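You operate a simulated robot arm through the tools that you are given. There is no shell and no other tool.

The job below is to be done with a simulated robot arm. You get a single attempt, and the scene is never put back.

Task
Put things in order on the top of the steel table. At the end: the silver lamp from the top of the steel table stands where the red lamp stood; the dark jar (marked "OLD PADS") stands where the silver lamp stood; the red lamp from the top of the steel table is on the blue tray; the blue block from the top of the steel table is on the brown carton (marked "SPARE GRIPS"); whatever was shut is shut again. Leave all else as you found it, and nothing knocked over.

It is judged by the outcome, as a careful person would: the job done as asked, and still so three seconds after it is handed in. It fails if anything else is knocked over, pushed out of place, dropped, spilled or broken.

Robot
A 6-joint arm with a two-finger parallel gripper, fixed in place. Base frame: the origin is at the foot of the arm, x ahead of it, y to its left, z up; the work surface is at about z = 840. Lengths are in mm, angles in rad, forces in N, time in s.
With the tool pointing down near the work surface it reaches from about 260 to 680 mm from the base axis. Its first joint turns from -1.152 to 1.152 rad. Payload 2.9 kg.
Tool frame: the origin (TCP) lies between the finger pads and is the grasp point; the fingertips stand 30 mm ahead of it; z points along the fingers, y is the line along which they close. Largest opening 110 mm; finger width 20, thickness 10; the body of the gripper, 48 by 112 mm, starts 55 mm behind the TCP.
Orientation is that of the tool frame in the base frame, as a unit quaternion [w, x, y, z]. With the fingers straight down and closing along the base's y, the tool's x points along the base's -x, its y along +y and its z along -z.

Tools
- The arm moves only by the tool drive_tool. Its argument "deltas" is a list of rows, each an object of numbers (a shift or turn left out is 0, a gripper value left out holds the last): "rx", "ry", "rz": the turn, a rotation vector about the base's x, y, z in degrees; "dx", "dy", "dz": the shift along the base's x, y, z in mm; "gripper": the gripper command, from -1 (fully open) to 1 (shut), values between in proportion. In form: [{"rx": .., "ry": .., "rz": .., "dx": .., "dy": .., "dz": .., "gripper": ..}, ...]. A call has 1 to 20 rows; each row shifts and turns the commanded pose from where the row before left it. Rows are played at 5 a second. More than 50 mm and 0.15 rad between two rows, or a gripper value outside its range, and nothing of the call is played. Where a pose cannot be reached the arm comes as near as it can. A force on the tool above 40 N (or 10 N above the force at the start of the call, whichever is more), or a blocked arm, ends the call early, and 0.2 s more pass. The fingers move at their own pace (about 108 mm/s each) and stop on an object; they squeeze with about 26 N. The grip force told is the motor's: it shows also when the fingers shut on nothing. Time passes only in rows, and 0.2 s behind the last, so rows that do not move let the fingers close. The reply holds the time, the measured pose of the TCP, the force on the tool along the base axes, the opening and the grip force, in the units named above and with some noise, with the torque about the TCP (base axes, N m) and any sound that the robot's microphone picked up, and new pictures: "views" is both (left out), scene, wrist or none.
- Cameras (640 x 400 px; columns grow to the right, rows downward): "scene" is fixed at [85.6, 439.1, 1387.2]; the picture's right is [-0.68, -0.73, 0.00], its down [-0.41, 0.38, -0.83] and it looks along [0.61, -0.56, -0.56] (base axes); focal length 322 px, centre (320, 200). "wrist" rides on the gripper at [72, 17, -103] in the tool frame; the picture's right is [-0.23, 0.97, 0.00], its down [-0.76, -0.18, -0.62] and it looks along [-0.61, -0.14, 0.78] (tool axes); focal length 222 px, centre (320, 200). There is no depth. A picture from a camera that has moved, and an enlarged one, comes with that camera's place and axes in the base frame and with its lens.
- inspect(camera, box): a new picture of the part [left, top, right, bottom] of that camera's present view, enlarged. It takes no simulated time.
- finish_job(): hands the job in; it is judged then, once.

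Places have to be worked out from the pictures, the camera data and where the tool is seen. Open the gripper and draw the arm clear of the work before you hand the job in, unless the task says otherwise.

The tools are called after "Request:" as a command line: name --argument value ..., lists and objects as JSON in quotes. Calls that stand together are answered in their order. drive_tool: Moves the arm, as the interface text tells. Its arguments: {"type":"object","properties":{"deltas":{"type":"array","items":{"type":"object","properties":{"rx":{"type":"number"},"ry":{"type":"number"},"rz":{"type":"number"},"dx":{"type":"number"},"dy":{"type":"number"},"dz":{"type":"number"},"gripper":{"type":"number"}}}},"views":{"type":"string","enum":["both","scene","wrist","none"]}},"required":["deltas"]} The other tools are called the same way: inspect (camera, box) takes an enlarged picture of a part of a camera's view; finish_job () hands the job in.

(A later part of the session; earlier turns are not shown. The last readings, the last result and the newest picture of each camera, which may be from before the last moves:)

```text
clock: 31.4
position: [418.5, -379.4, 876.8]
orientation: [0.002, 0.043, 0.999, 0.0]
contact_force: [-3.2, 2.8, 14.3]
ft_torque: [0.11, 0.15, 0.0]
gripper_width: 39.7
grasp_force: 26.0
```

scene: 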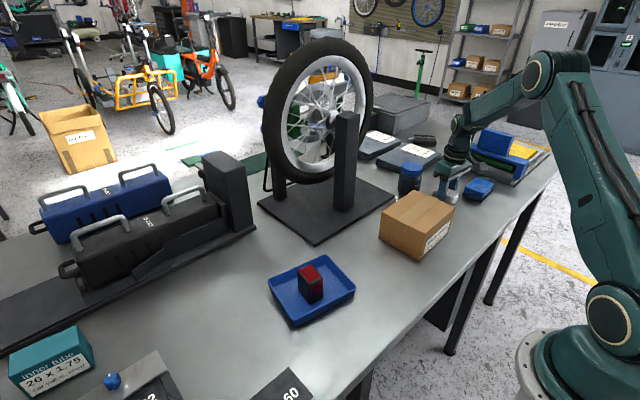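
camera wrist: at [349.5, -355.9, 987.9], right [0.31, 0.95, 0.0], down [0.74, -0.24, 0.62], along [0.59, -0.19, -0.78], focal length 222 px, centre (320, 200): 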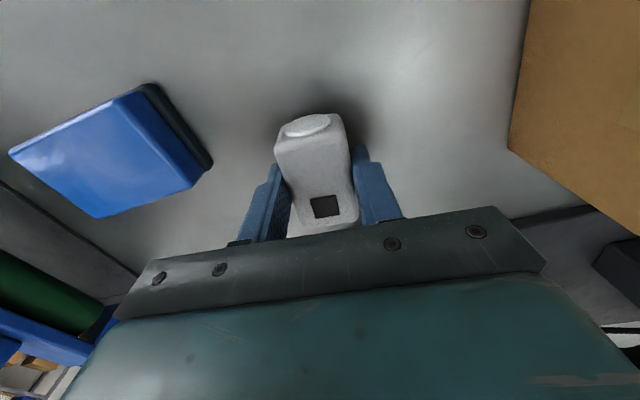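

The table now bears the lamp (14 N). I release it, opening to about 65 mm, and rise straight up.

Request:
drive_tool --deltas '[{"gripper": -0.18}, {}, {}, {"dz": 20}, {"dz": 40}, {"dz": 40}, {"dz": 40}, {}]' --views "both"

Request:
inspect --camera "wrist" --box '[160, 50, 480, 250]'

Request:
inspect --camera "scene" --box '[400, 130, 520, 205]'

```text
clock: 33.2
position: [419.5, -381.2, 1016.0]
orientation: [0.0, 0.044, 0.999, 0.001]
contact_force: [-0.2, -0.1, -0.4]
ft_torque: [0.01, 0.0, 0.02]
gripper_width: 65.0
grasp_force: 0.0
camera wrist: at [349.6, -357.8, 1120.2], right [0.31, 0.95, 0.0], down [0.74, -0.24, 0.62], along [0.59, -0.19, -0.78], focal length 222 px, centre (320, 200)
```

scene: 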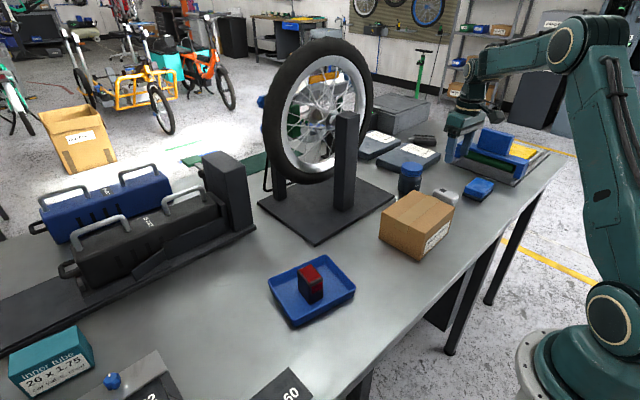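
wrist: 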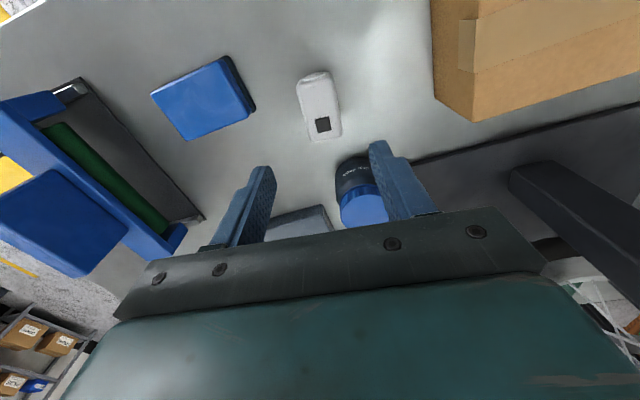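

```text
2.00 times, centred on (320, 150) of wrist
camera zoom: at [349.6, -357.8, 1120.2], right [0.31, 0.95, 0.0], down [0.74, -0.24, 0.62], along [0.59, -0.19, -0.78], focal length 444 px, centre (320, 300)
```

zoom: 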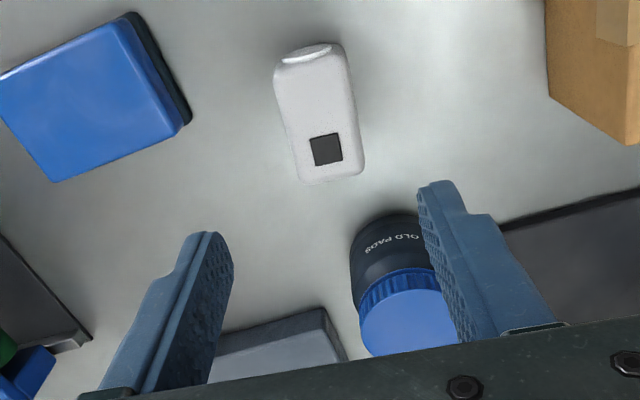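

```text
5.33 times, centred on (460, 168) of scene
camera zoom: at [85.6, 439.1, 1387.2], right [-0.68, -0.73, 0.0], down [-0.41, 0.38, -0.83], along [0.61, -0.56, -0.56], focal length 1720 px, centre (-427, 373)
```

zoom: 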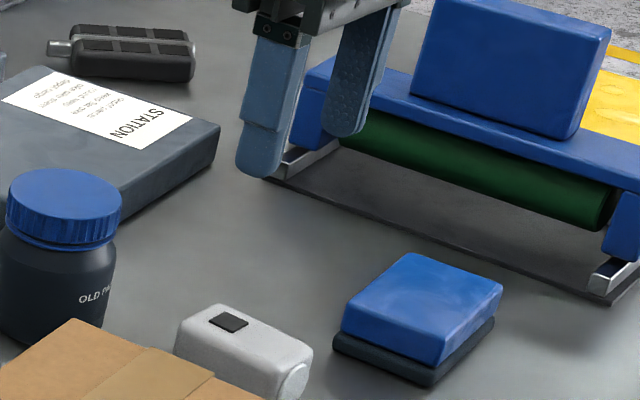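

The silver lamp stands upright at the red lamp's old place. The jar's lid centre works out to about (536, -358.5), so I move above it with the hand turned a little, so that the fingers clear the wheel stand's plate.

Request:
drive_tool --deltas '[{"dx": 30, "dy": 5, "rz": 7, "gripper": -1}, {"dx": 30, "dy": 6, "rz": 7}, {"dx": 30, "dy": 6, "rz": 6}, {"dx": 27, "dy": 5}, {"dz": -40}, {}]' --views "both"

Request:
inspect --camera "wrist" --box '[160, 50, 480, 250]'

Request:
inspect --camera "scene" --box '[340, 70, 500, 210]'

```text
clock: 34.6
position: [536.8, -357.6, 977.2]
orientation: [0.0, -0.13, 0.991, 0.0]
contact_force: [0.6, 0.2, -0.8]
ft_torque: [-0.01, 0.0, 0.0]
gripper_width: 110.2
grasp_force: 0.1
camera wrist: at [462.6, -360.5, 1080.0], right [-0.03, 1.0, 0.0], down [0.78, 0.03, 0.62], along [0.62, 0.02, -0.78], focal length 222 px, centre (320, 200)
```

scene: 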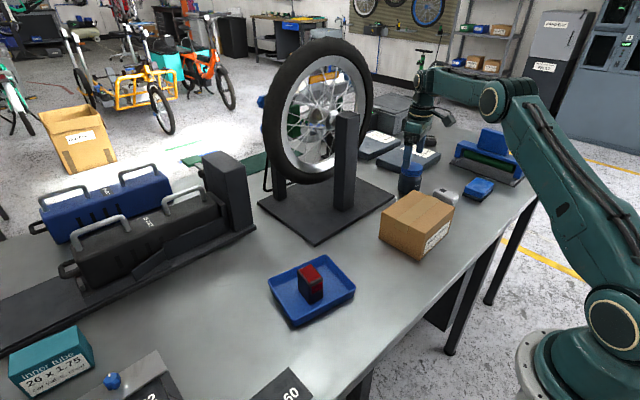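
wrist: 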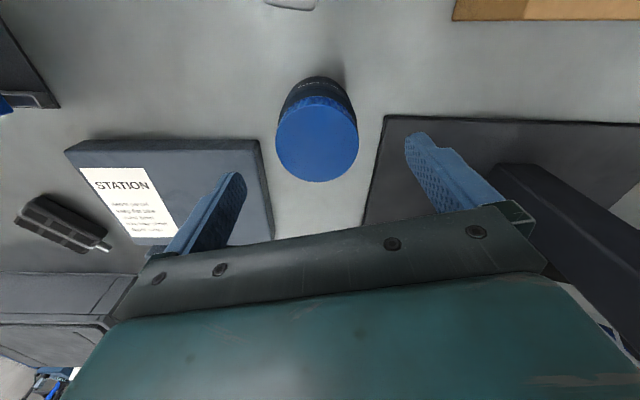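

```text
2.00 times, centred on (320, 150) of wrist
camera zoom: at [462.6, -360.5, 1080.0], right [-0.03, 1.0, 0.0], down [0.78, 0.03, 0.62], along [0.62, 0.02, -0.78], focal length 444 px, centre (320, 300)
```

zoom: 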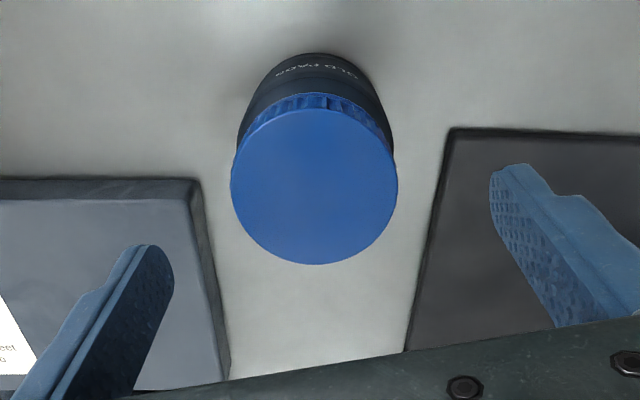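

```text
2.86 times, centred on (420, 140) of scene
camera zoom: at [85.6, 439.1, 1387.2], right [-0.68, -0.73, 0.0], down [-0.41, 0.38, -0.83], along [0.61, -0.56, -0.56], focal length 921 px, centre (34, 371)
```

zoom: 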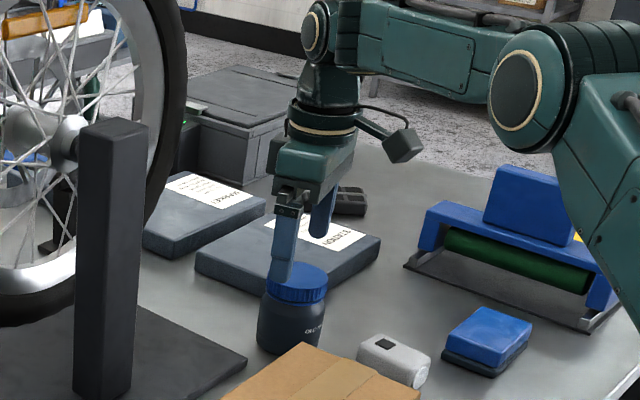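

The lid centre refines to (535, -360), 65 mm across, with the body about 73 mm. The plate corner at (532, -293) and the STATION box corner at (558, -425) are close, so I set yaw -10° and about 92 mm opening, then descend partway and check.

Request:
drive_tool --deltas '[{"dx": -1, "dy": -1.2, "rz": -8, "gripper": -0.673}, {"dx": -0.8, "dy": -1.2, "rz": -8}, {"rz": -8}, {"rz": -1, "dz": -20}, {"dz": -15}, {}]' --views "both"

Request:
inspect --camera "wrist" --box '[160, 50, 480, 250]'

Request:
inspect --camera "scene" --box '[360, 110, 480, 210]'

```text
clock: 36.0
position: [535.2, -360.7, 939.5]
orientation: [0.001, 0.087, 0.996, 0.0]
contact_force: [-0.6, 1.1, 0.7]
ft_torque: [0.02, 0.0, -0.03]
gripper_width: 91.8
grasp_force: 0.0
camera wrist: at [466.6, -331.3, 1044.7], right [0.39, 0.92, 0.0], down [0.72, -0.31, 0.62], along [0.57, -0.24, -0.78], focal length 222 px, centre (320, 200)
```

scene: 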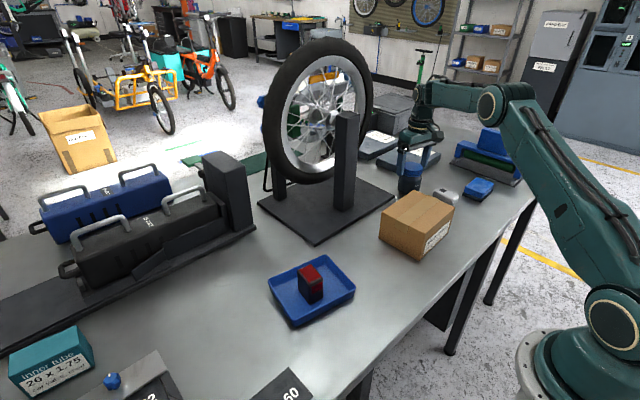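
wrist: 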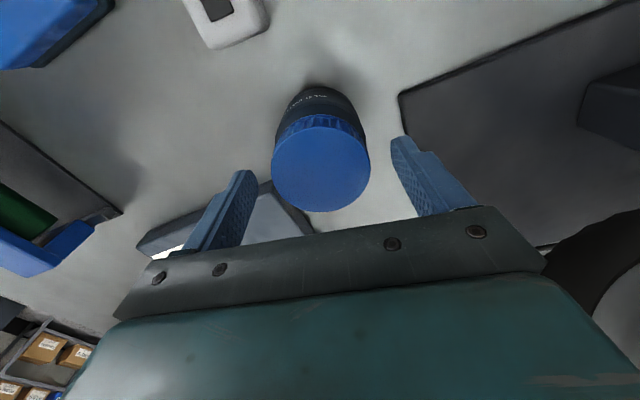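

```text
2.00 times, centred on (320, 150) of wrist
camera zoom: at [466.6, -331.3, 1044.7], right [0.39, 0.92, 0.0], down [0.72, -0.31, 0.62], along [0.57, -0.24, -0.78], focal length 444 px, centre (320, 300)
```

zoom: 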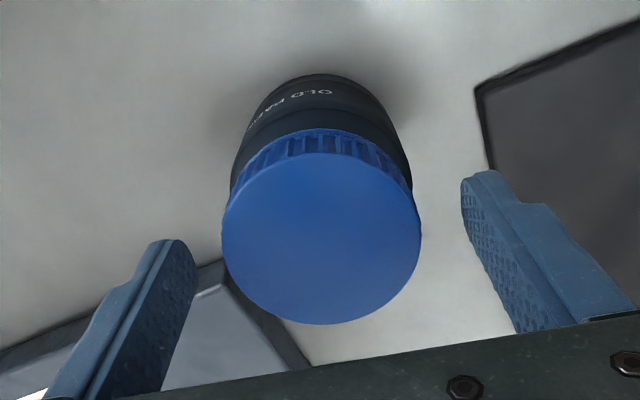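

```text
4.00 times, centred on (420, 160) of scene
camera zoom: at [85.6, 439.1, 1387.2], right [-0.68, -0.73, 0.0], down [-0.41, 0.38, -0.83], along [0.61, -0.56, -0.56], focal length 1290 px, centre (-80, 360)
```

zoom: 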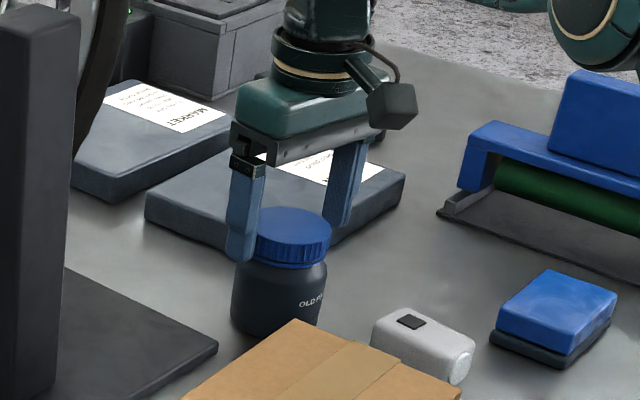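

The fingers straddle the jar with about 10 mm clearance to the neighbours. I descend to z ≈ 883 and look before closing.

Request:
drive_tool --deltas '[{"dx": -1, "dy": 1, "dz": -20}, {"dz": -20}, {"dz": -16}, {}]' --views "both"

Request:
inspect --camera "wrist" --box '[160, 50, 480, 250]'

Request:
inspect --camera "scene" --box '[360, 110, 480, 210]'

```text
clock: 37.0
position: [533.8, -358.9, 885.5]
orientation: [0.0, 0.088, 0.996, 0.0]
contact_force: [-0.3, -0.1, 0.1]
ft_torque: [0.01, -0.03, -0.04]
gripper_width: 92.3
grasp_force: 0.0
camera wrist: at [465.7, -330.3, 988.5], right [0.39, 0.92, 0.0], down [0.72, -0.31, 0.62], along [0.57, -0.24, -0.78], focal length 222 px, centre (320, 200)
```

scene: 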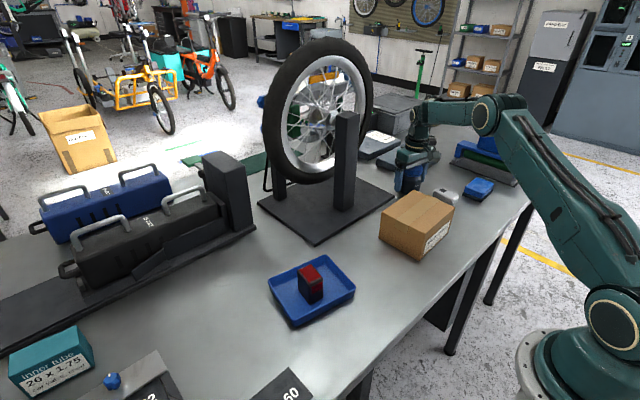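
wrist: 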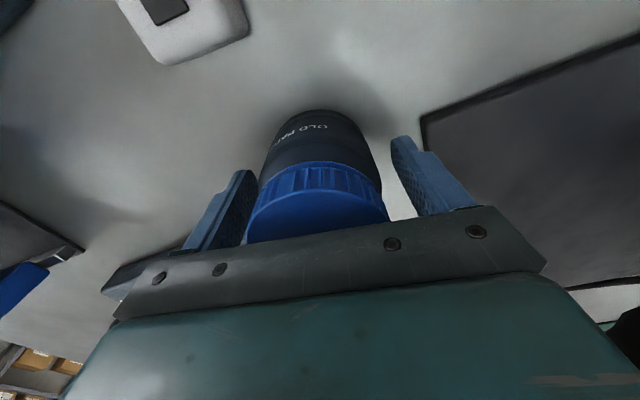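

```text
2.00 times, centred on (320, 150) of wrist
camera zoom: at [465.7, -330.3, 988.5], right [0.39, 0.92, 0.0], down [0.72, -0.31, 0.62], along [0.57, -0.24, -0.78], focal length 444 px, centre (320, 300)
```

zoom: 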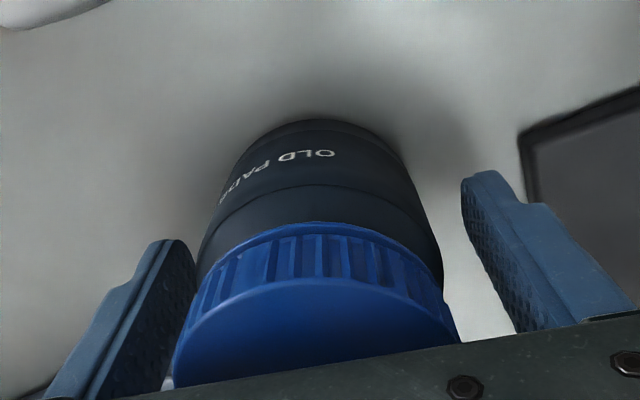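

```text
4.00 times, centred on (420, 160) of scene
camera zoom: at [85.6, 439.1, 1387.2], right [-0.68, -0.73, 0.0], down [-0.41, 0.38, -0.83], along [0.61, -0.56, -0.56], focal length 1290 px, centre (-80, 360)
```

zoom: 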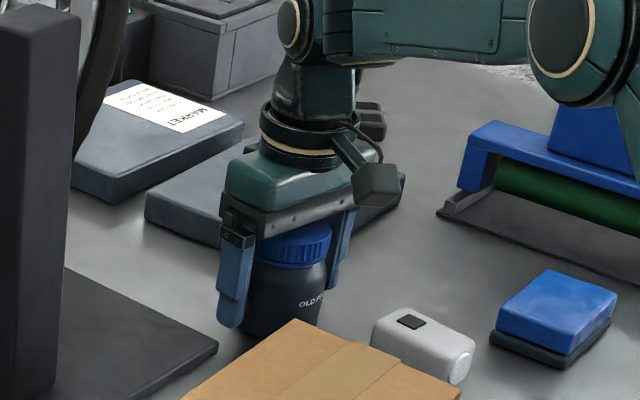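

The jar body stands between the fingers, with the palm clear of the lid. I close the grip.

Request:
drive_tool --deltas '[{"gripper": 1}, {}, {}, {}]' --views "none"

```text
clock: 38.0
position: [533.6, -358.8, 885.1]
orientation: [-0.001, 0.088, 0.996, 0.0]
contact_force: [-0.2, -0.2, 0.1]
ft_torque: [-0.03, -0.03, 0.02]
gripper_width: 66.2
grasp_force: 25.9
```

The jar is gripped at 66 mm. I lift it straight up, draw back to x ≈ 414 and swing over to y ≈ 177, staying clear of the wheel stand.

Request:
drive_tool --deltas '[{"dz": 15}, {"dz": 45}, {"dz": 45}, {"dz": 45}, {"dx": -40, "dy": 6}, {"dx": -40, "dy": 6}, {"dx": -40, "dy": 20, "rz": 5}, {"dy": 46, "rz": 5}, {"dy": 46}, {"dy": 46}, {"dy": 46}, {"dy": 46}, {"dy": 46}, {"dy": 46}, {"dy": 46}, {"dy": 46}, {"dy": 46}, {"dy": 46}, {}]' --views "both"

```text
clock: 42.0
position: [412.4, 178.5, 1035.2]
orientation: [-0.001, 0.001, 1.0, 0.0]
contact_force: [0.1, 0.6, -0.8]
ft_torque: [-0.02, 0.0, 0.01]
gripper_width: 66.3
grasp_force: 26.0
camera wrist: at [340.1, 196.0, 1140.1], right [0.23, 0.97, 0.0], down [0.76, -0.18, 0.62], along [0.61, -0.14, -0.78], focal length 222 px, centre (320, 200)
```

scene: 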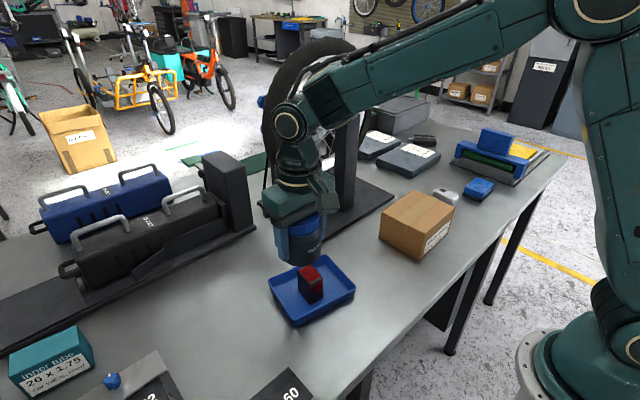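
wrist: 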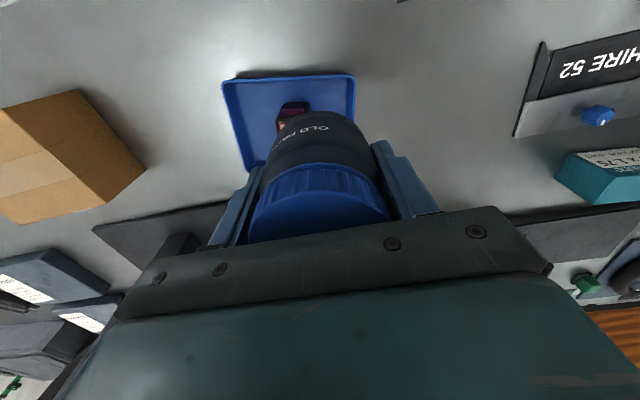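

Now I move forward to above the silver lamp's old spot (614, 180) and lower most of the way.

Request:
drive_tool --deltas '[{"dx": 45}, {"dx": 45}, {"dx": 45}, {"dx": 45}, {"dx": 19, "dy": 1}, {"dz": -45}, {"dz": -45}, {"dz": -40}, {"dz": -10}, {}]' --views "both"

Request:
inspect --camera "scene" --box '[170, 150, 330, 270]'

```text
clock: 44.2
position: [612.2, 178.3, 895.0]
orientation: [0.0, 0.0, 1.0, 0.001]
contact_force: [-0.8, 0.3, -2.2]
ft_torque: [0.01, 0.0, -0.01]
gripper_width: 66.3
grasp_force: 25.6
camera wrist: at [540.5, 195.7, 998.9], right [0.23, 0.97, 0.0], down [0.76, -0.18, 0.62], along [0.61, -0.14, -0.78], focal length 222 px, centre (320, 200)
```

scene: 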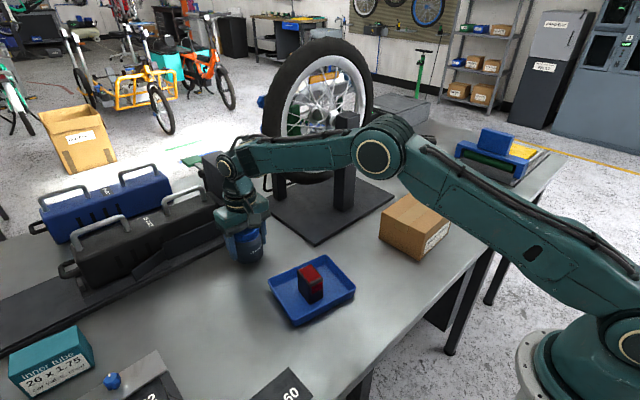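
wrist: 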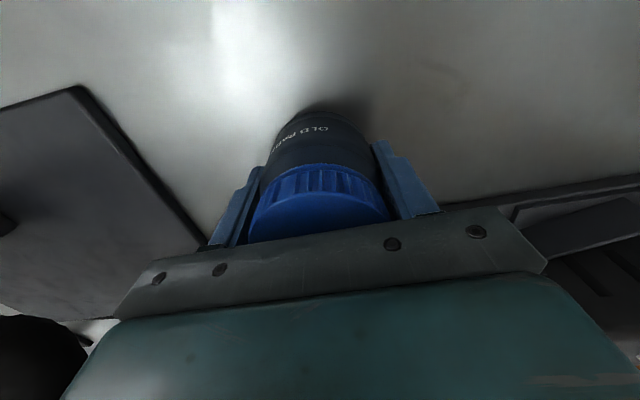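

```text
3.33 times, centred on (250, 210) of scene
camera zoom: at [85.6, 439.1, 1387.2], right [-0.68, -0.73, 0.0], down [-0.41, 0.38, -0.83], along [0.61, -0.56, -0.56], focal length 1075 px, centre (553, 167)
```

zoom: 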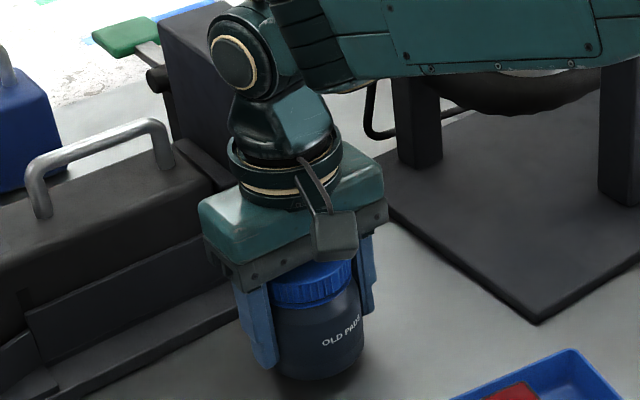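

I shift 1 mm and lower in small steps until the table takes the jar.

Request:
drive_tool --deltas '[{"dx": 1, "dy": 1, "dz": -4}, {"dz": -3}, {}]' --views "none"

Request:
drive_tool --deltas '[{"dz": -1}, {}]' --views "none"

Request:
drive_tool --deltas '[{"dz": -1}, {}]' --views "none"

```text
clock: 45.0
position: [612.5, 181.1, 887.3]
orientation: [0.0, 0.0, 1.0, 0.0]
contact_force: [0.0, -0.2, -2.0]
ft_torque: [-0.02, -0.02, -0.04]
gripper_width: 66.3
grasp_force: 26.4
```

```text
clock: 45.6
position: [613.5, 180.5, 885.7]
orientation: [0.0, 0.0, 1.0, 0.0]
contact_force: [-0.5, 0.9, -1.4]
ft_torque: [-0.02, -0.01, 0.03]
gripper_width: 66.0
grasp_force: 26.0
```

```text
clock: 46.2
position: [613.5, 179.6, 885.9]
orientation: [0.0, 0.001, 1.0, 0.0]
contact_force: [0.9, 0.4, -1.7]
ft_torque: [0.01, 0.01, 0.04]
gripper_width: 66.4
grasp_force: 26.2
```

Request:
drive_tool --deltas '[{"dz": -0.8}, {}]' --views "none"

Request:
drive_tool --deltas '[{"dz": -0.8}, {}]' --views "none"

```text
clock: 46.8
position: [613.8, 181.3, 885.2]
orientation: [-0.001, 0.0, 1.0, 0.0]
contact_force: [-0.2, -0.3, -1.9]
ft_torque: [-0.01, 0.04, 0.01]
gripper_width: 66.3
grasp_force: 26.2
```

```text
clock: 47.4
position: [614.0, 182.0, 884.1]
orientation: [0.0, -0.001, 1.0, 0.0]
contact_force: [0.0, -0.7, -0.4]
ft_torque: [-0.03, -0.03, 0.03]
gripper_width: 66.1
grasp_force: 25.2
```

Request:
drive_tool --deltas '[{"dz": -0.7}, {}]' --views "none"

```text
clock: 48.0
position: [613.6, 180.2, 884.7]
orientation: [0.0, -0.001, 1.0, 0.001]
contact_force: [-3.1, -0.5, 7.9]
ft_torque: [-0.08, 0.1, 0.0]
gripper_width: 66.3
grasp_force: 25.5
```

The jar is on the table (8 N). I open to about 92 mm and rise straight up.

Request:
drive_tool --deltas '[{"gripper": -0.673}, {}, {}, {"dz": 20}, {"dz": 40}, {"dz": 45}, {"dz": 45}, {}]' --views "both"

Request:
inspect --camera "scene" --box '[170, 190, 330, 290]'

Request:
inspect --camera "wrist" --box '[160, 20, 480, 220]'

```text
clock: 49.8
position: [614.4, 181.5, 1035.0]
orientation: [-0.001, 0.0, 1.0, 0.001]
contact_force: [0.4, -0.6, -0.1]
ft_torque: [0.0, -0.02, 0.0]
gripper_width: 92.0
grasp_force: 0.1
camera wrist: at [541.6, 197.1, 1138.7], right [0.23, 0.97, 0.0], down [0.76, -0.18, 0.62], along [0.61, -0.14, -0.78], focal length 222 px, centre (320, 200)
```

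scene: 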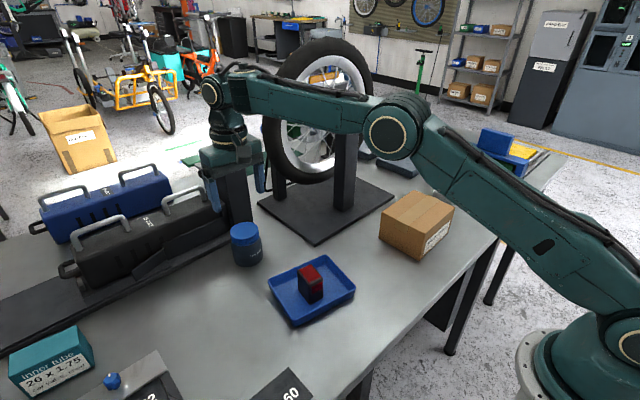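
wrist: 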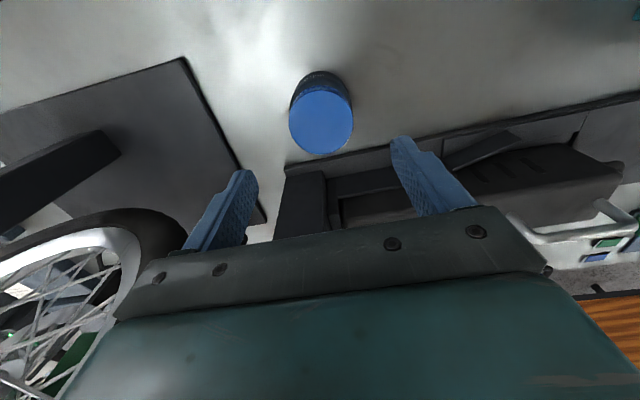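

```text
4.00 times, centred on (250, 240) of scene
camera zoom: at [85.6, 439.1, 1387.2], right [-0.68, -0.73, 0.0], down [-0.41, 0.38, -0.83], along [0.61, -0.56, -0.56], focal length 1290 px, centre (600, 40)
```

zoom: 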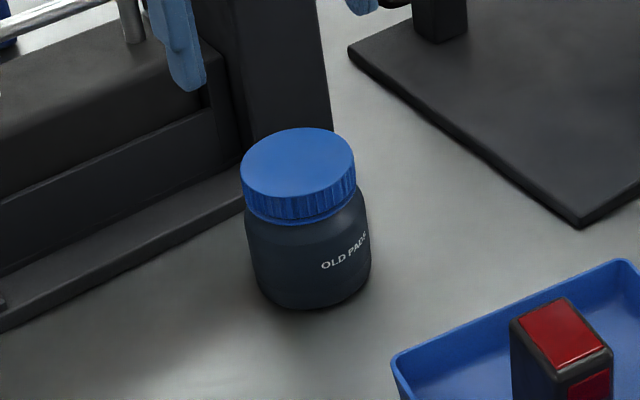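

```text
2.00 times, centred on (320, 120) of wrist
camera zoom: at [541.6, 197.1, 1138.7], right [0.23, 0.97, 0.0], down [0.76, -0.18, 0.62], along [0.61, -0.14, -0.78], focal length 444 px, centre (320, 360)
```

zoom: 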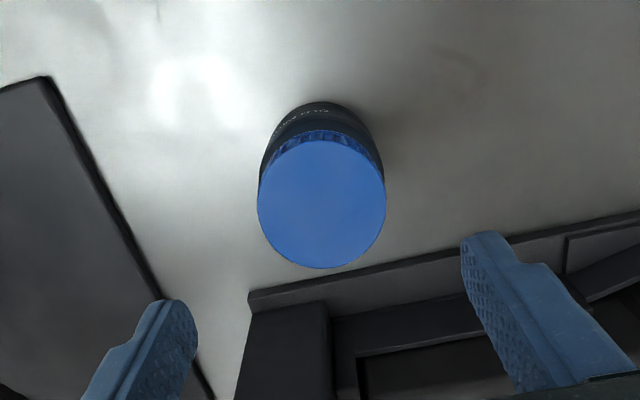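

The jar stands upright at (616, 181). Now I draw back and swing over to look at the carton from behind before fetching the block.

Request:
drive_tool --deltas '[{"dx": -45}, {"dx": -45}, {"dx": -45}, {"dx": -45}, {"dx": -20, "dy": -40}, {"dx": -20, "dy": -40}, {"dx": -20, "dy": -40}, {"dx": -15, "dy": -45}, {"dx": -9, "dy": -45}, {"dy": -45}, {"dy": -45}, {"dy": -40}, {"dy": -20, "gripper": -1}, {}]' --views "both"

Request:
inspect --camera "scene" --box '[360, 170, 480, 270]'

```text
clock: 52.8
position: [350.5, -179.4, 1033.8]
orientation: [0.0, 0.0, 1.0, 0.001]
contact_force: [-0.1, -0.2, 0.2]
ft_torque: [-0.04, 0.0, -0.02]
gripper_width: 109.8
grasp_force: 0.1
camera wrist: at [277.7, -162.6, 1137.7], right [0.23, 0.97, 0.0], down [0.76, -0.18, 0.62], along [0.61, -0.14, -0.78], focal length 222 px, centre (320, 200)
```

scene: 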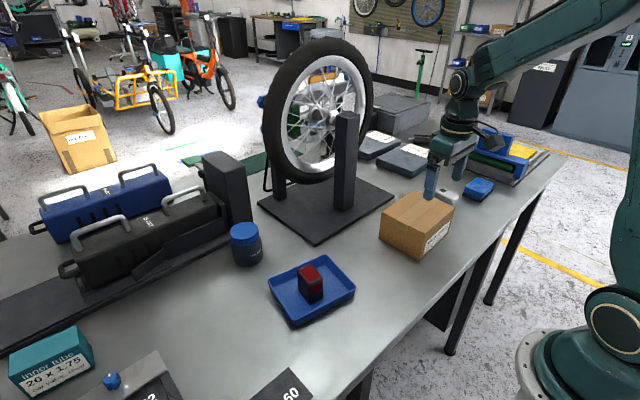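
wrist: 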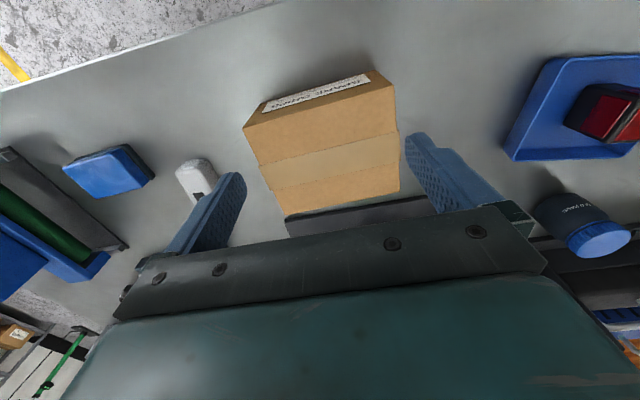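

```text
4.00 times, centred on (420, 220) of scene
camera zoom: at [85.6, 439.1, 1387.2], right [-0.68, -0.73, 0.0], down [-0.41, 0.38, -0.83], along [0.61, -0.56, -0.56], focal length 1290 px, centre (-80, 120)
```

zoom: 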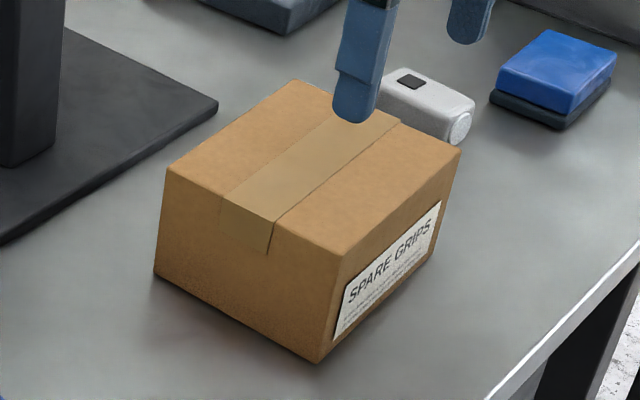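

Request:
inspect --camera "wrist" --box '[200, 50, 440, 225]'

```text
2.29 times, centred on (320, 138) of wrist
camera zoom: at [277.7, -162.6, 1137.7], right [0.23, 0.97, 0.0], down [0.76, -0.18, 0.62], along [0.61, -0.14, -0.78], focal length 508 px, centre (320, 343)
```

zoom: 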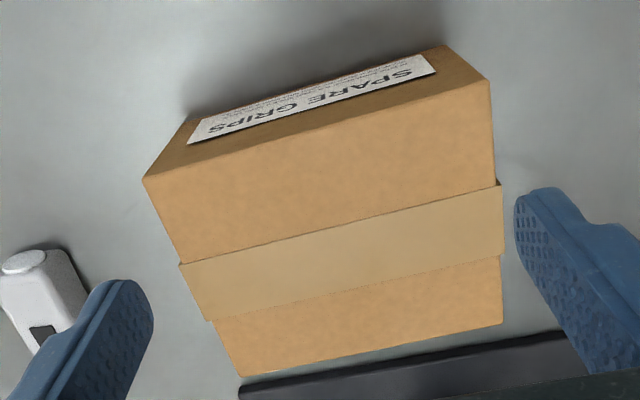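

The carton top spans x 336–457 and y -251 to -107 at z ≈ 924, with its centre near (397, -179). Now I go above the blue block for a last alignment check.

Request:
drive_tool --deltas '[{"dx": 4, "dy": -45}, {"dx": 4, "dy": -45}, {"dx": 4, "dy": -45}, {"dx": 4, "dy": -45}, {"dx": 4, "dy": -45}, {"dx": 4, "dy": -45}, {"dx": 4, "dy": -45}, {"dy": -5, "dz": -30}, {"dz": -30}, {}]' --views "both"

Request:
inspect --camera "wrist" --box '[200, 70, 440, 220]'

Request:
inspect --camera "scene" --box '[430, 130, 550, 205]'

```text
clock: 55.0
position: [378.0, -499.6, 973.6]
orientation: [0.0, 0.0, 1.0, 0.0]
contact_force: [0.8, 0.1, -0.6]
ft_torque: [0.0, -0.02, 0.01]
gripper_width: 110.0
grasp_force: 0.1
camera wrist: at [306.3, -483.1, 1077.2], right [0.23, 0.97, 0.0], down [0.76, -0.18, 0.62], along [0.61, -0.14, -0.78], focal length 222 px, centre (320, 200)
```

scene: 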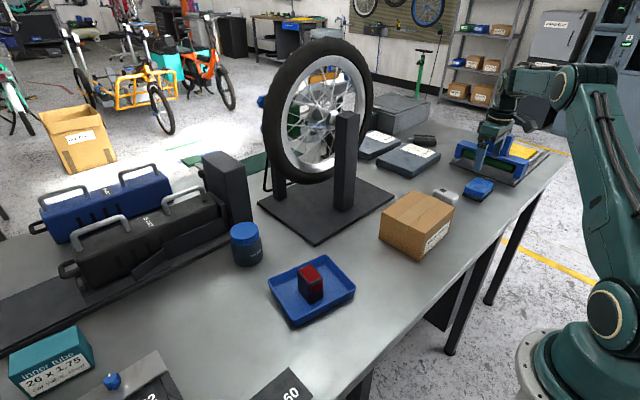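
wrist: 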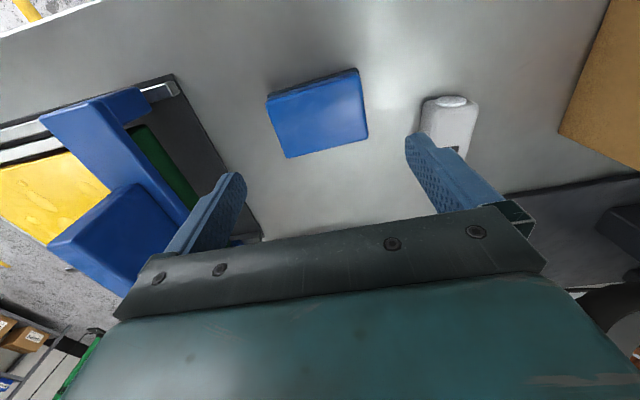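

```text
2.67 times, centred on (320, 145) of wrist
camera zoom: at [306.3, -483.1, 1077.2], right [0.23, 0.97, 0.0], down [0.76, -0.18, 0.62], along [0.61, -0.14, -0.78], focal length 592 px, centre (320, 347)
```

zoom: 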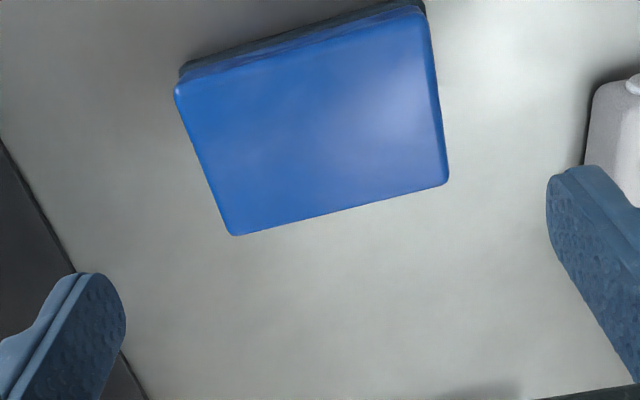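

```text
5.33 times, centred on (490, 168) of scene
camera zoom: at [85.6, 439.1, 1387.2], right [-0.68, -0.73, 0.0], down [-0.41, 0.38, -0.83], along [0.61, -0.56, -0.56], focal length 1720 px, centre (-587, 373)
```

zoom: 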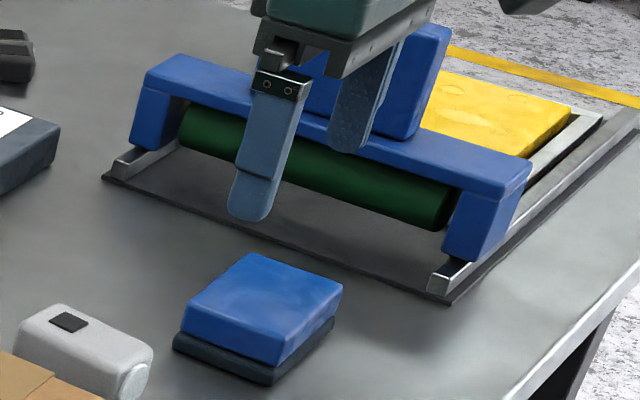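

The block top is centred at (378, -499.6), about 58 x 84 mm with a yaw of about +2°, and its dark sole has the same footprint. I turn 2° and descend to z ≈ 882, so that the fingertips hold only the blue part.

Request:
drive_tool --deltas '[{"rz": 2, "dz": -30}, {"dz": -30}, {"dz": -20}, {"dz": -11}, {}]' --views "both"

Request:
inspect --camera "wrist" --box '[160, 70, 480, 270]'

Request:
inspect --camera "scene" --box '[430, 140, 550, 215]'

```text
clock: 56.2
position: [378.5, -499.4, 882.3]
orientation: [0.0, -0.017, 1.0, 0.0]
contact_force: [0.8, 0.5, 0.1]
ft_torque: [-0.02, 0.0, 0.02]
gripper_width: 109.9
grasp_force: 0.1
camera wrist: at [305.2, -485.3, 985.8], right [0.19, 0.98, 0.0], down [0.77, -0.15, 0.62], along [0.61, -0.12, -0.78], focal length 222 px, centre (320, 200)
```

scene: 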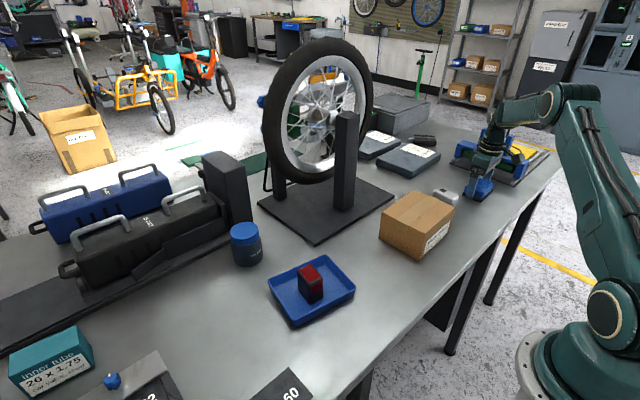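
wrist: 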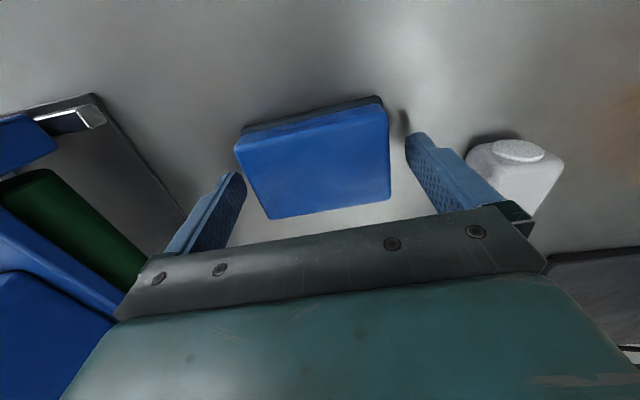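

```text
2.00 times, centred on (320, 170) of wrist
camera zoom: at [305.2, -485.3, 985.8], right [0.19, 0.98, 0.0], down [0.77, -0.15, 0.62], along [0.61, -0.12, -0.78], focal length 444 px, centre (320, 260)
```

zoom: 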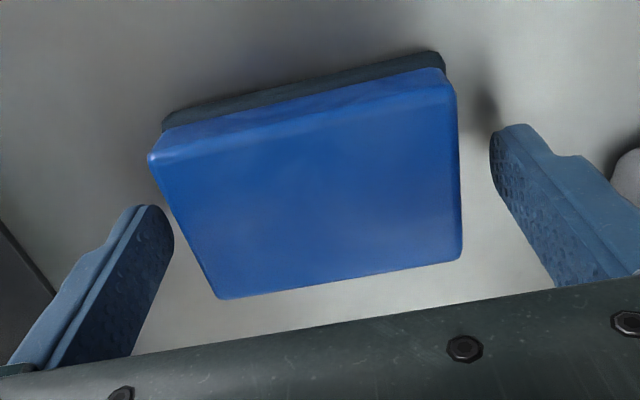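

```text
5.33 times, centred on (490, 178) of scene
camera zoom: at [85.6, 439.1, 1387.2], right [-0.68, -0.73, 0.0], down [-0.41, 0.38, -0.83], along [0.61, -0.56, -0.56], focal length 1720 px, centre (-587, 320)
```

zoom: 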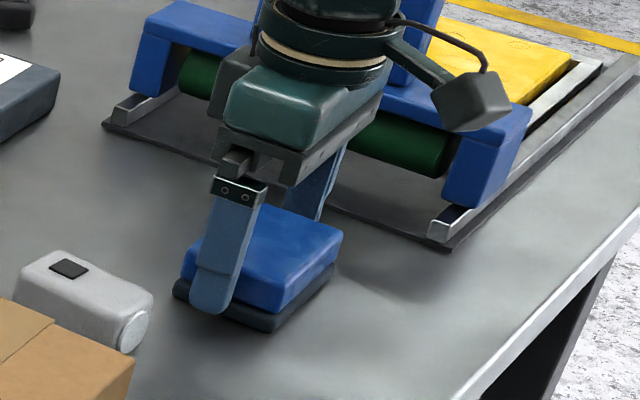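

The block's top seems nearer z 871 and the sole's upper edge near 855, so I raise by 5 mm to grip only the blue part, then close.

Request:
drive_tool --deltas '[{"dz": 5}, {"gripper": 1}, {}, {}, {}]' --views "both"

Request:
inspect --camera "wrist" --box '[160, 70, 480, 270]'

Request:
inspect --camera "scene" --box '[430, 140, 550, 215]'

```text
clock: 57.4
position: [378.0, -498.9, 887.2]
orientation: [0.001, -0.018, 1.0, 0.001]
contact_force: [-0.4, -0.4, 0.6]
ft_torque: [0.0, 0.0, 0.0]
gripper_width: 85.3
grasp_force: 25.6
camera wrist: at [305.0, -485.1, 991.1], right [0.19, 0.98, 0.0], down [0.77, -0.15, 0.62], along [0.61, -0.12, -0.78], focal length 222 px, centre (320, 200)
```

scene: 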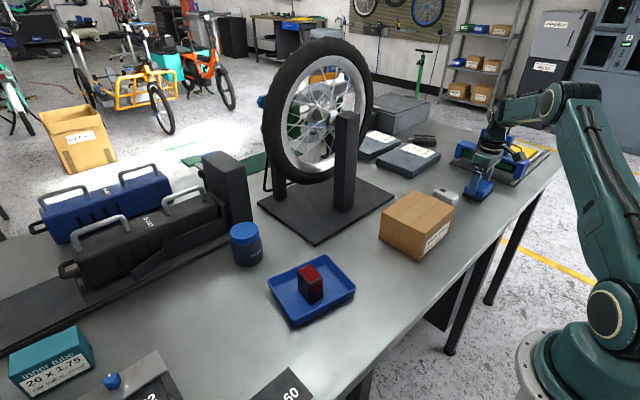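
wrist: 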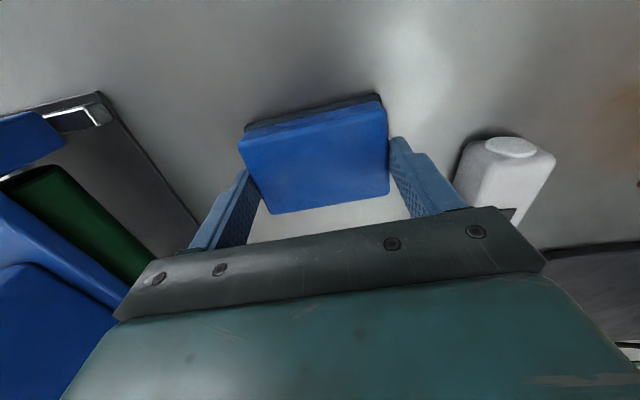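

```text
2.00 times, centred on (320, 170) of wrist
camera zoom: at [305.0, -485.1, 991.1], right [0.19, 0.98, 0.0], down [0.77, -0.15, 0.62], along [0.61, -0.12, -0.78], focal length 444 px, centre (320, 260)
```

zoom: 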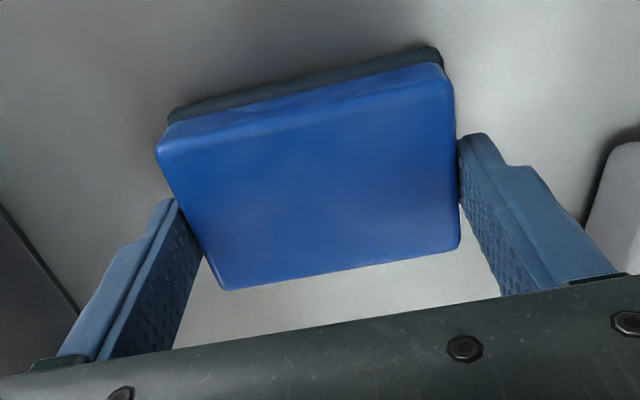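

```text
5.33 times, centred on (490, 178) of scene
camera zoom: at [85.6, 439.1, 1387.2], right [-0.68, -0.73, 0.0], down [-0.41, 0.38, -0.83], along [0.61, -0.56, -0.56], focal length 1720 px, centre (-587, 320)
```

zoom: 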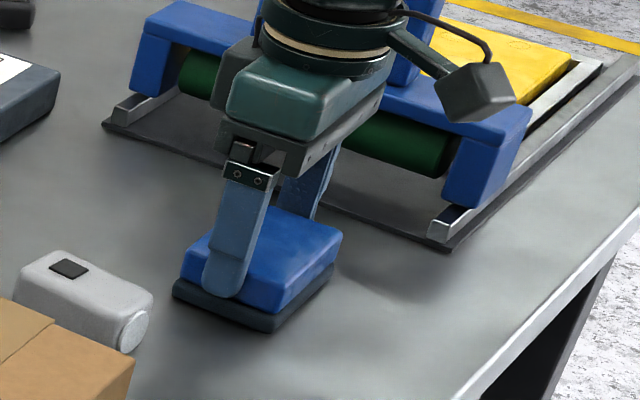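

The blue part is gripped at 85 mm. I lift gently by about 30 mm to see whether the dark sole comes along.

Request:
drive_tool --deltas '[{"dz": 5}, {"dz": 10}, {"dz": 15}, {}]' --views "both"

Request:
inspect --camera "scene" --box '[430, 140, 550, 215]'

Request:
inspect --camera "wrist" --box '[160, 70, 480, 270]'

```text
clock: 58.4
position: [376.3, -499.3, 918.4]
orientation: [0.0, -0.017, 1.0, 0.0]
contact_force: [-0.9, 0.3, -2.1]
ft_torque: [-0.01, 0.01, -0.01]
gripper_width: 85.6
grasp_force: 25.9
camera wrist: at [304.7, -485.3, 1021.4], right [0.19, 0.98, 0.0], down [0.77, -0.15, 0.62], along [0.61, -0.12, -0.78], focal length 222 px, centre (320, 200)
```

scene: 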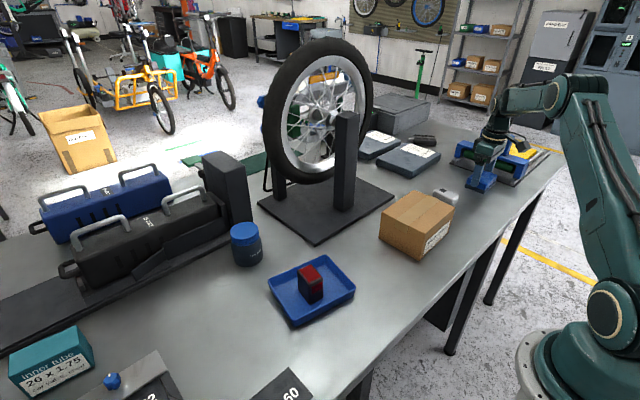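
wrist: 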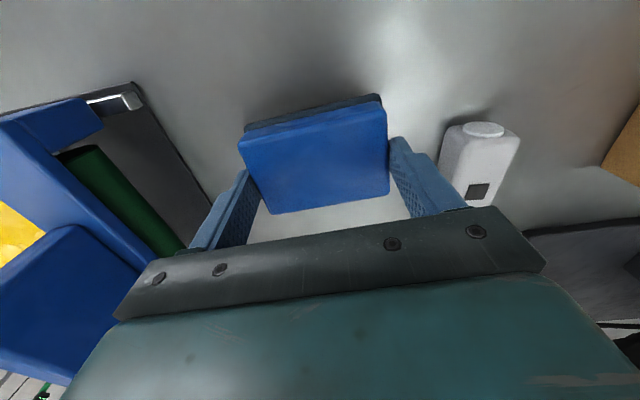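

```text
5.33 times, centred on (490, 178) of scene
camera zoom: at [85.6, 439.1, 1387.2], right [-0.68, -0.73, 0.0], down [-0.41, 0.38, -0.83], along [0.61, -0.56, -0.56], focal length 1720 px, centre (-587, 320)
```

zoom: 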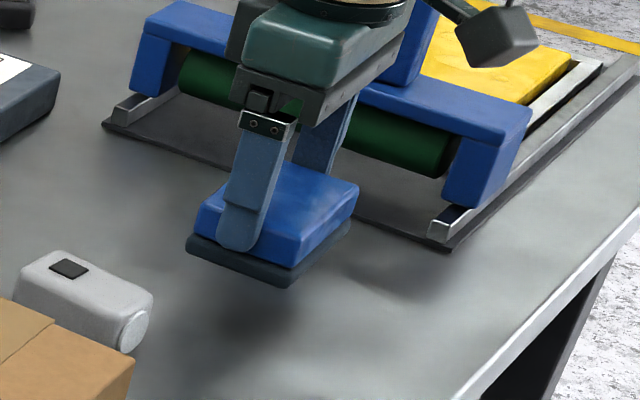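

```text
2.00 times, centred on (320, 170) of wrist
camera zoom: at [304.7, -485.3, 1021.4], right [0.19, 0.98, 0.0], down [0.77, -0.15, 0.62], along [0.61, -0.12, -0.78], focal length 444 px, centre (320, 260)
```

zoom: 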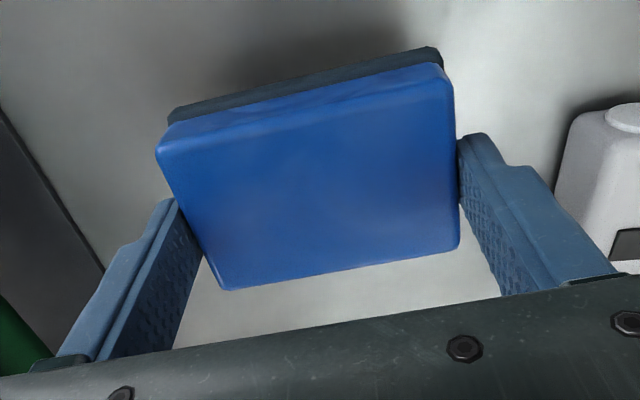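

The whole block with its sole comes up as one piece. I lift to about z 1058, carry it over to above the carton centre (397, -179), and lower part of the way.

Request:
drive_tool --deltas '[{"dz": 45}, {"dz": 45}, {"dz": 45}, {"dx": 2, "dy": 40}, {"dx": 3, "dy": 40}, {"dx": 3, "dy": 40}, {"dx": 3, "dy": 40}, {"dx": 3, "dy": 40}, {"dx": 3, "dy": 40}, {"dx": 3, "dy": 40, "rz": -1}, {"dy": 40, "rz": -1}, {}, {"dz": -30}, {"dz": -25}, {}]' --views "both"

Request:
inspect --camera "scene" --box '[350, 140, 490, 270]'

Request:
inspect --camera "wrist" --box '[160, 50, 480, 250]'

```text
clock: 61.6
position: [396.0, -179.9, 998.2]
orientation: [0.0, 0.001, 1.0, -0.001]
contact_force: [0.0, -0.4, -1.7]
ft_torque: [-0.01, 0.01, 0.0]
gripper_width: 85.4
grasp_force: 26.2
camera wrist: at [324.6, -163.1, 1101.7], right [0.23, 0.97, 0.0], down [0.76, -0.18, 0.62], along [0.61, -0.14, -0.78], focal length 222 px, centre (320, 200)
```

scene: 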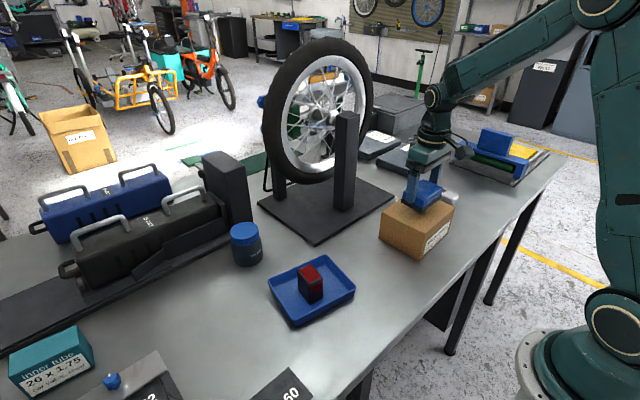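
wrist: 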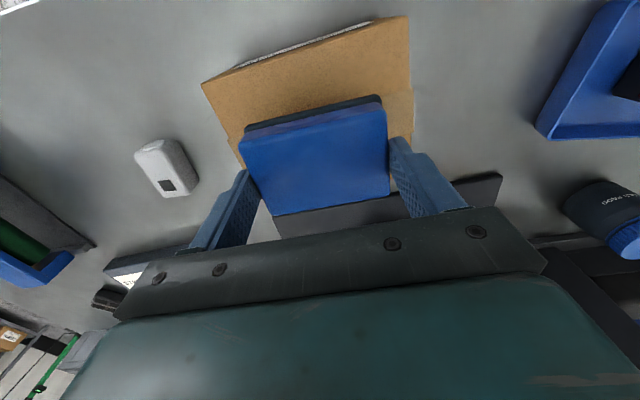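

```text
3.08 times, centred on (420, 205) of scene
camera zoom: at [85.6, 439.1, 1387.2], right [-0.68, -0.73, 0.0], down [-0.41, 0.38, -0.83], along [0.61, -0.56, -0.56], focal length 992 px, centre (12, 185)
```

zoom: 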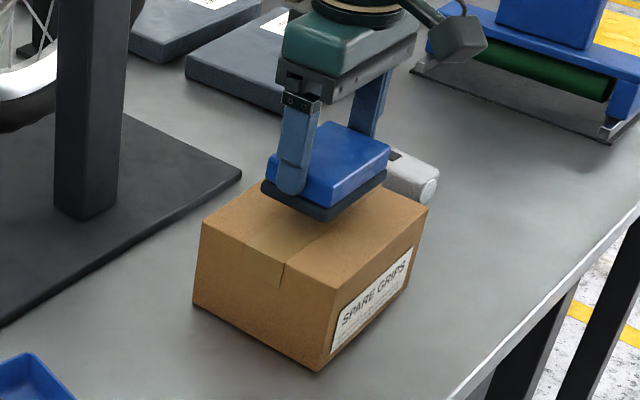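

```text
2.00 times, centred on (320, 150) of wrist
camera zoom: at [324.6, -163.1, 1101.7], right [0.23, 0.97, 0.0], down [0.76, -0.18, 0.62], along [0.61, -0.14, -0.78], focal length 444 px, centre (320, 300)
```

zoom: 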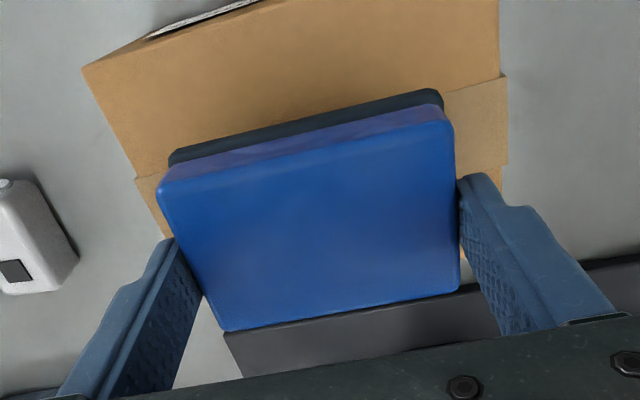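

The block hangs centred over the carton about 27 mm up. I lower it to about z 981 and then step down finely until contact.

Request:
drive_tool --deltas '[{"dx": 1, "dy": 1, "dz": -10}, {"dz": -7}, {}]' --views "none"

Request:
drive_tool --deltas '[{"dz": -2}, {}]' --views "none"

Request:
drive_tool --deltas '[{"dz": -1.5}, {}]' --views "none"

```text
clock: 62.4
position: [397.1, -178.5, 979.8]
orientation: [-0.001, 0.0, 1.0, 0.0]
contact_force: [-0.8, 0.6, -0.7]
ft_torque: [0.02, 0.0, 0.04]
gripper_width: 85.7
grasp_force: 25.9
```

```text
clock: 63.0
position: [399.0, -178.3, 978.8]
orientation: [-0.001, 0.0, 1.0, -0.001]
contact_force: [0.6, 0.4, -1.8]
ft_torque: [-0.03, -0.04, 0.01]
gripper_width: 85.3
grasp_force: 25.5
```

```text
clock: 63.6
position: [397.1, -178.3, 976.8]
orientation: [0.001, 0.0, 1.0, 0.0]
contact_force: [0.0, -0.2, -0.7]
ft_torque: [-0.04, 0.02, -0.01]
gripper_width: 85.5
grasp_force: 26.2
```

Request:
drive_tool --deltas '[{"dz": -1.5}, {}]' --views "none"

Request:
drive_tool --deltas '[{"dz": -1}, {}]' --views "none"

Request:
drive_tool --deltas '[{"dz": -1}, {}]' --views "none"

```text
clock: 64.2
position: [397.8, -177.7, 975.5]
orientation: [0.0, 0.0, 1.0, 0.0]
contact_force: [0.9, -0.6, -0.8]
ft_torque: [0.0, 0.0, 0.02]
gripper_width: 85.2
grasp_force: 25.7
```

```text
clock: 64.8
position: [399.8, -178.3, 973.5]
orientation: [0.0, 0.0, 1.0, 0.0]
contact_force: [1.1, 0.5, -2.1]
ft_torque: [0.01, -0.02, 0.01]
gripper_width: 85.5
grasp_force: 26.0
```

```text
clock: 65.4
position: [399.1, -177.2, 972.7]
orientation: [0.0, 0.0, 1.0, 0.001]
contact_force: [-0.7, 0.0, -0.4]
ft_torque: [-0.04, 0.01, 0.01]
gripper_width: 85.5
grasp_force: 26.1
```

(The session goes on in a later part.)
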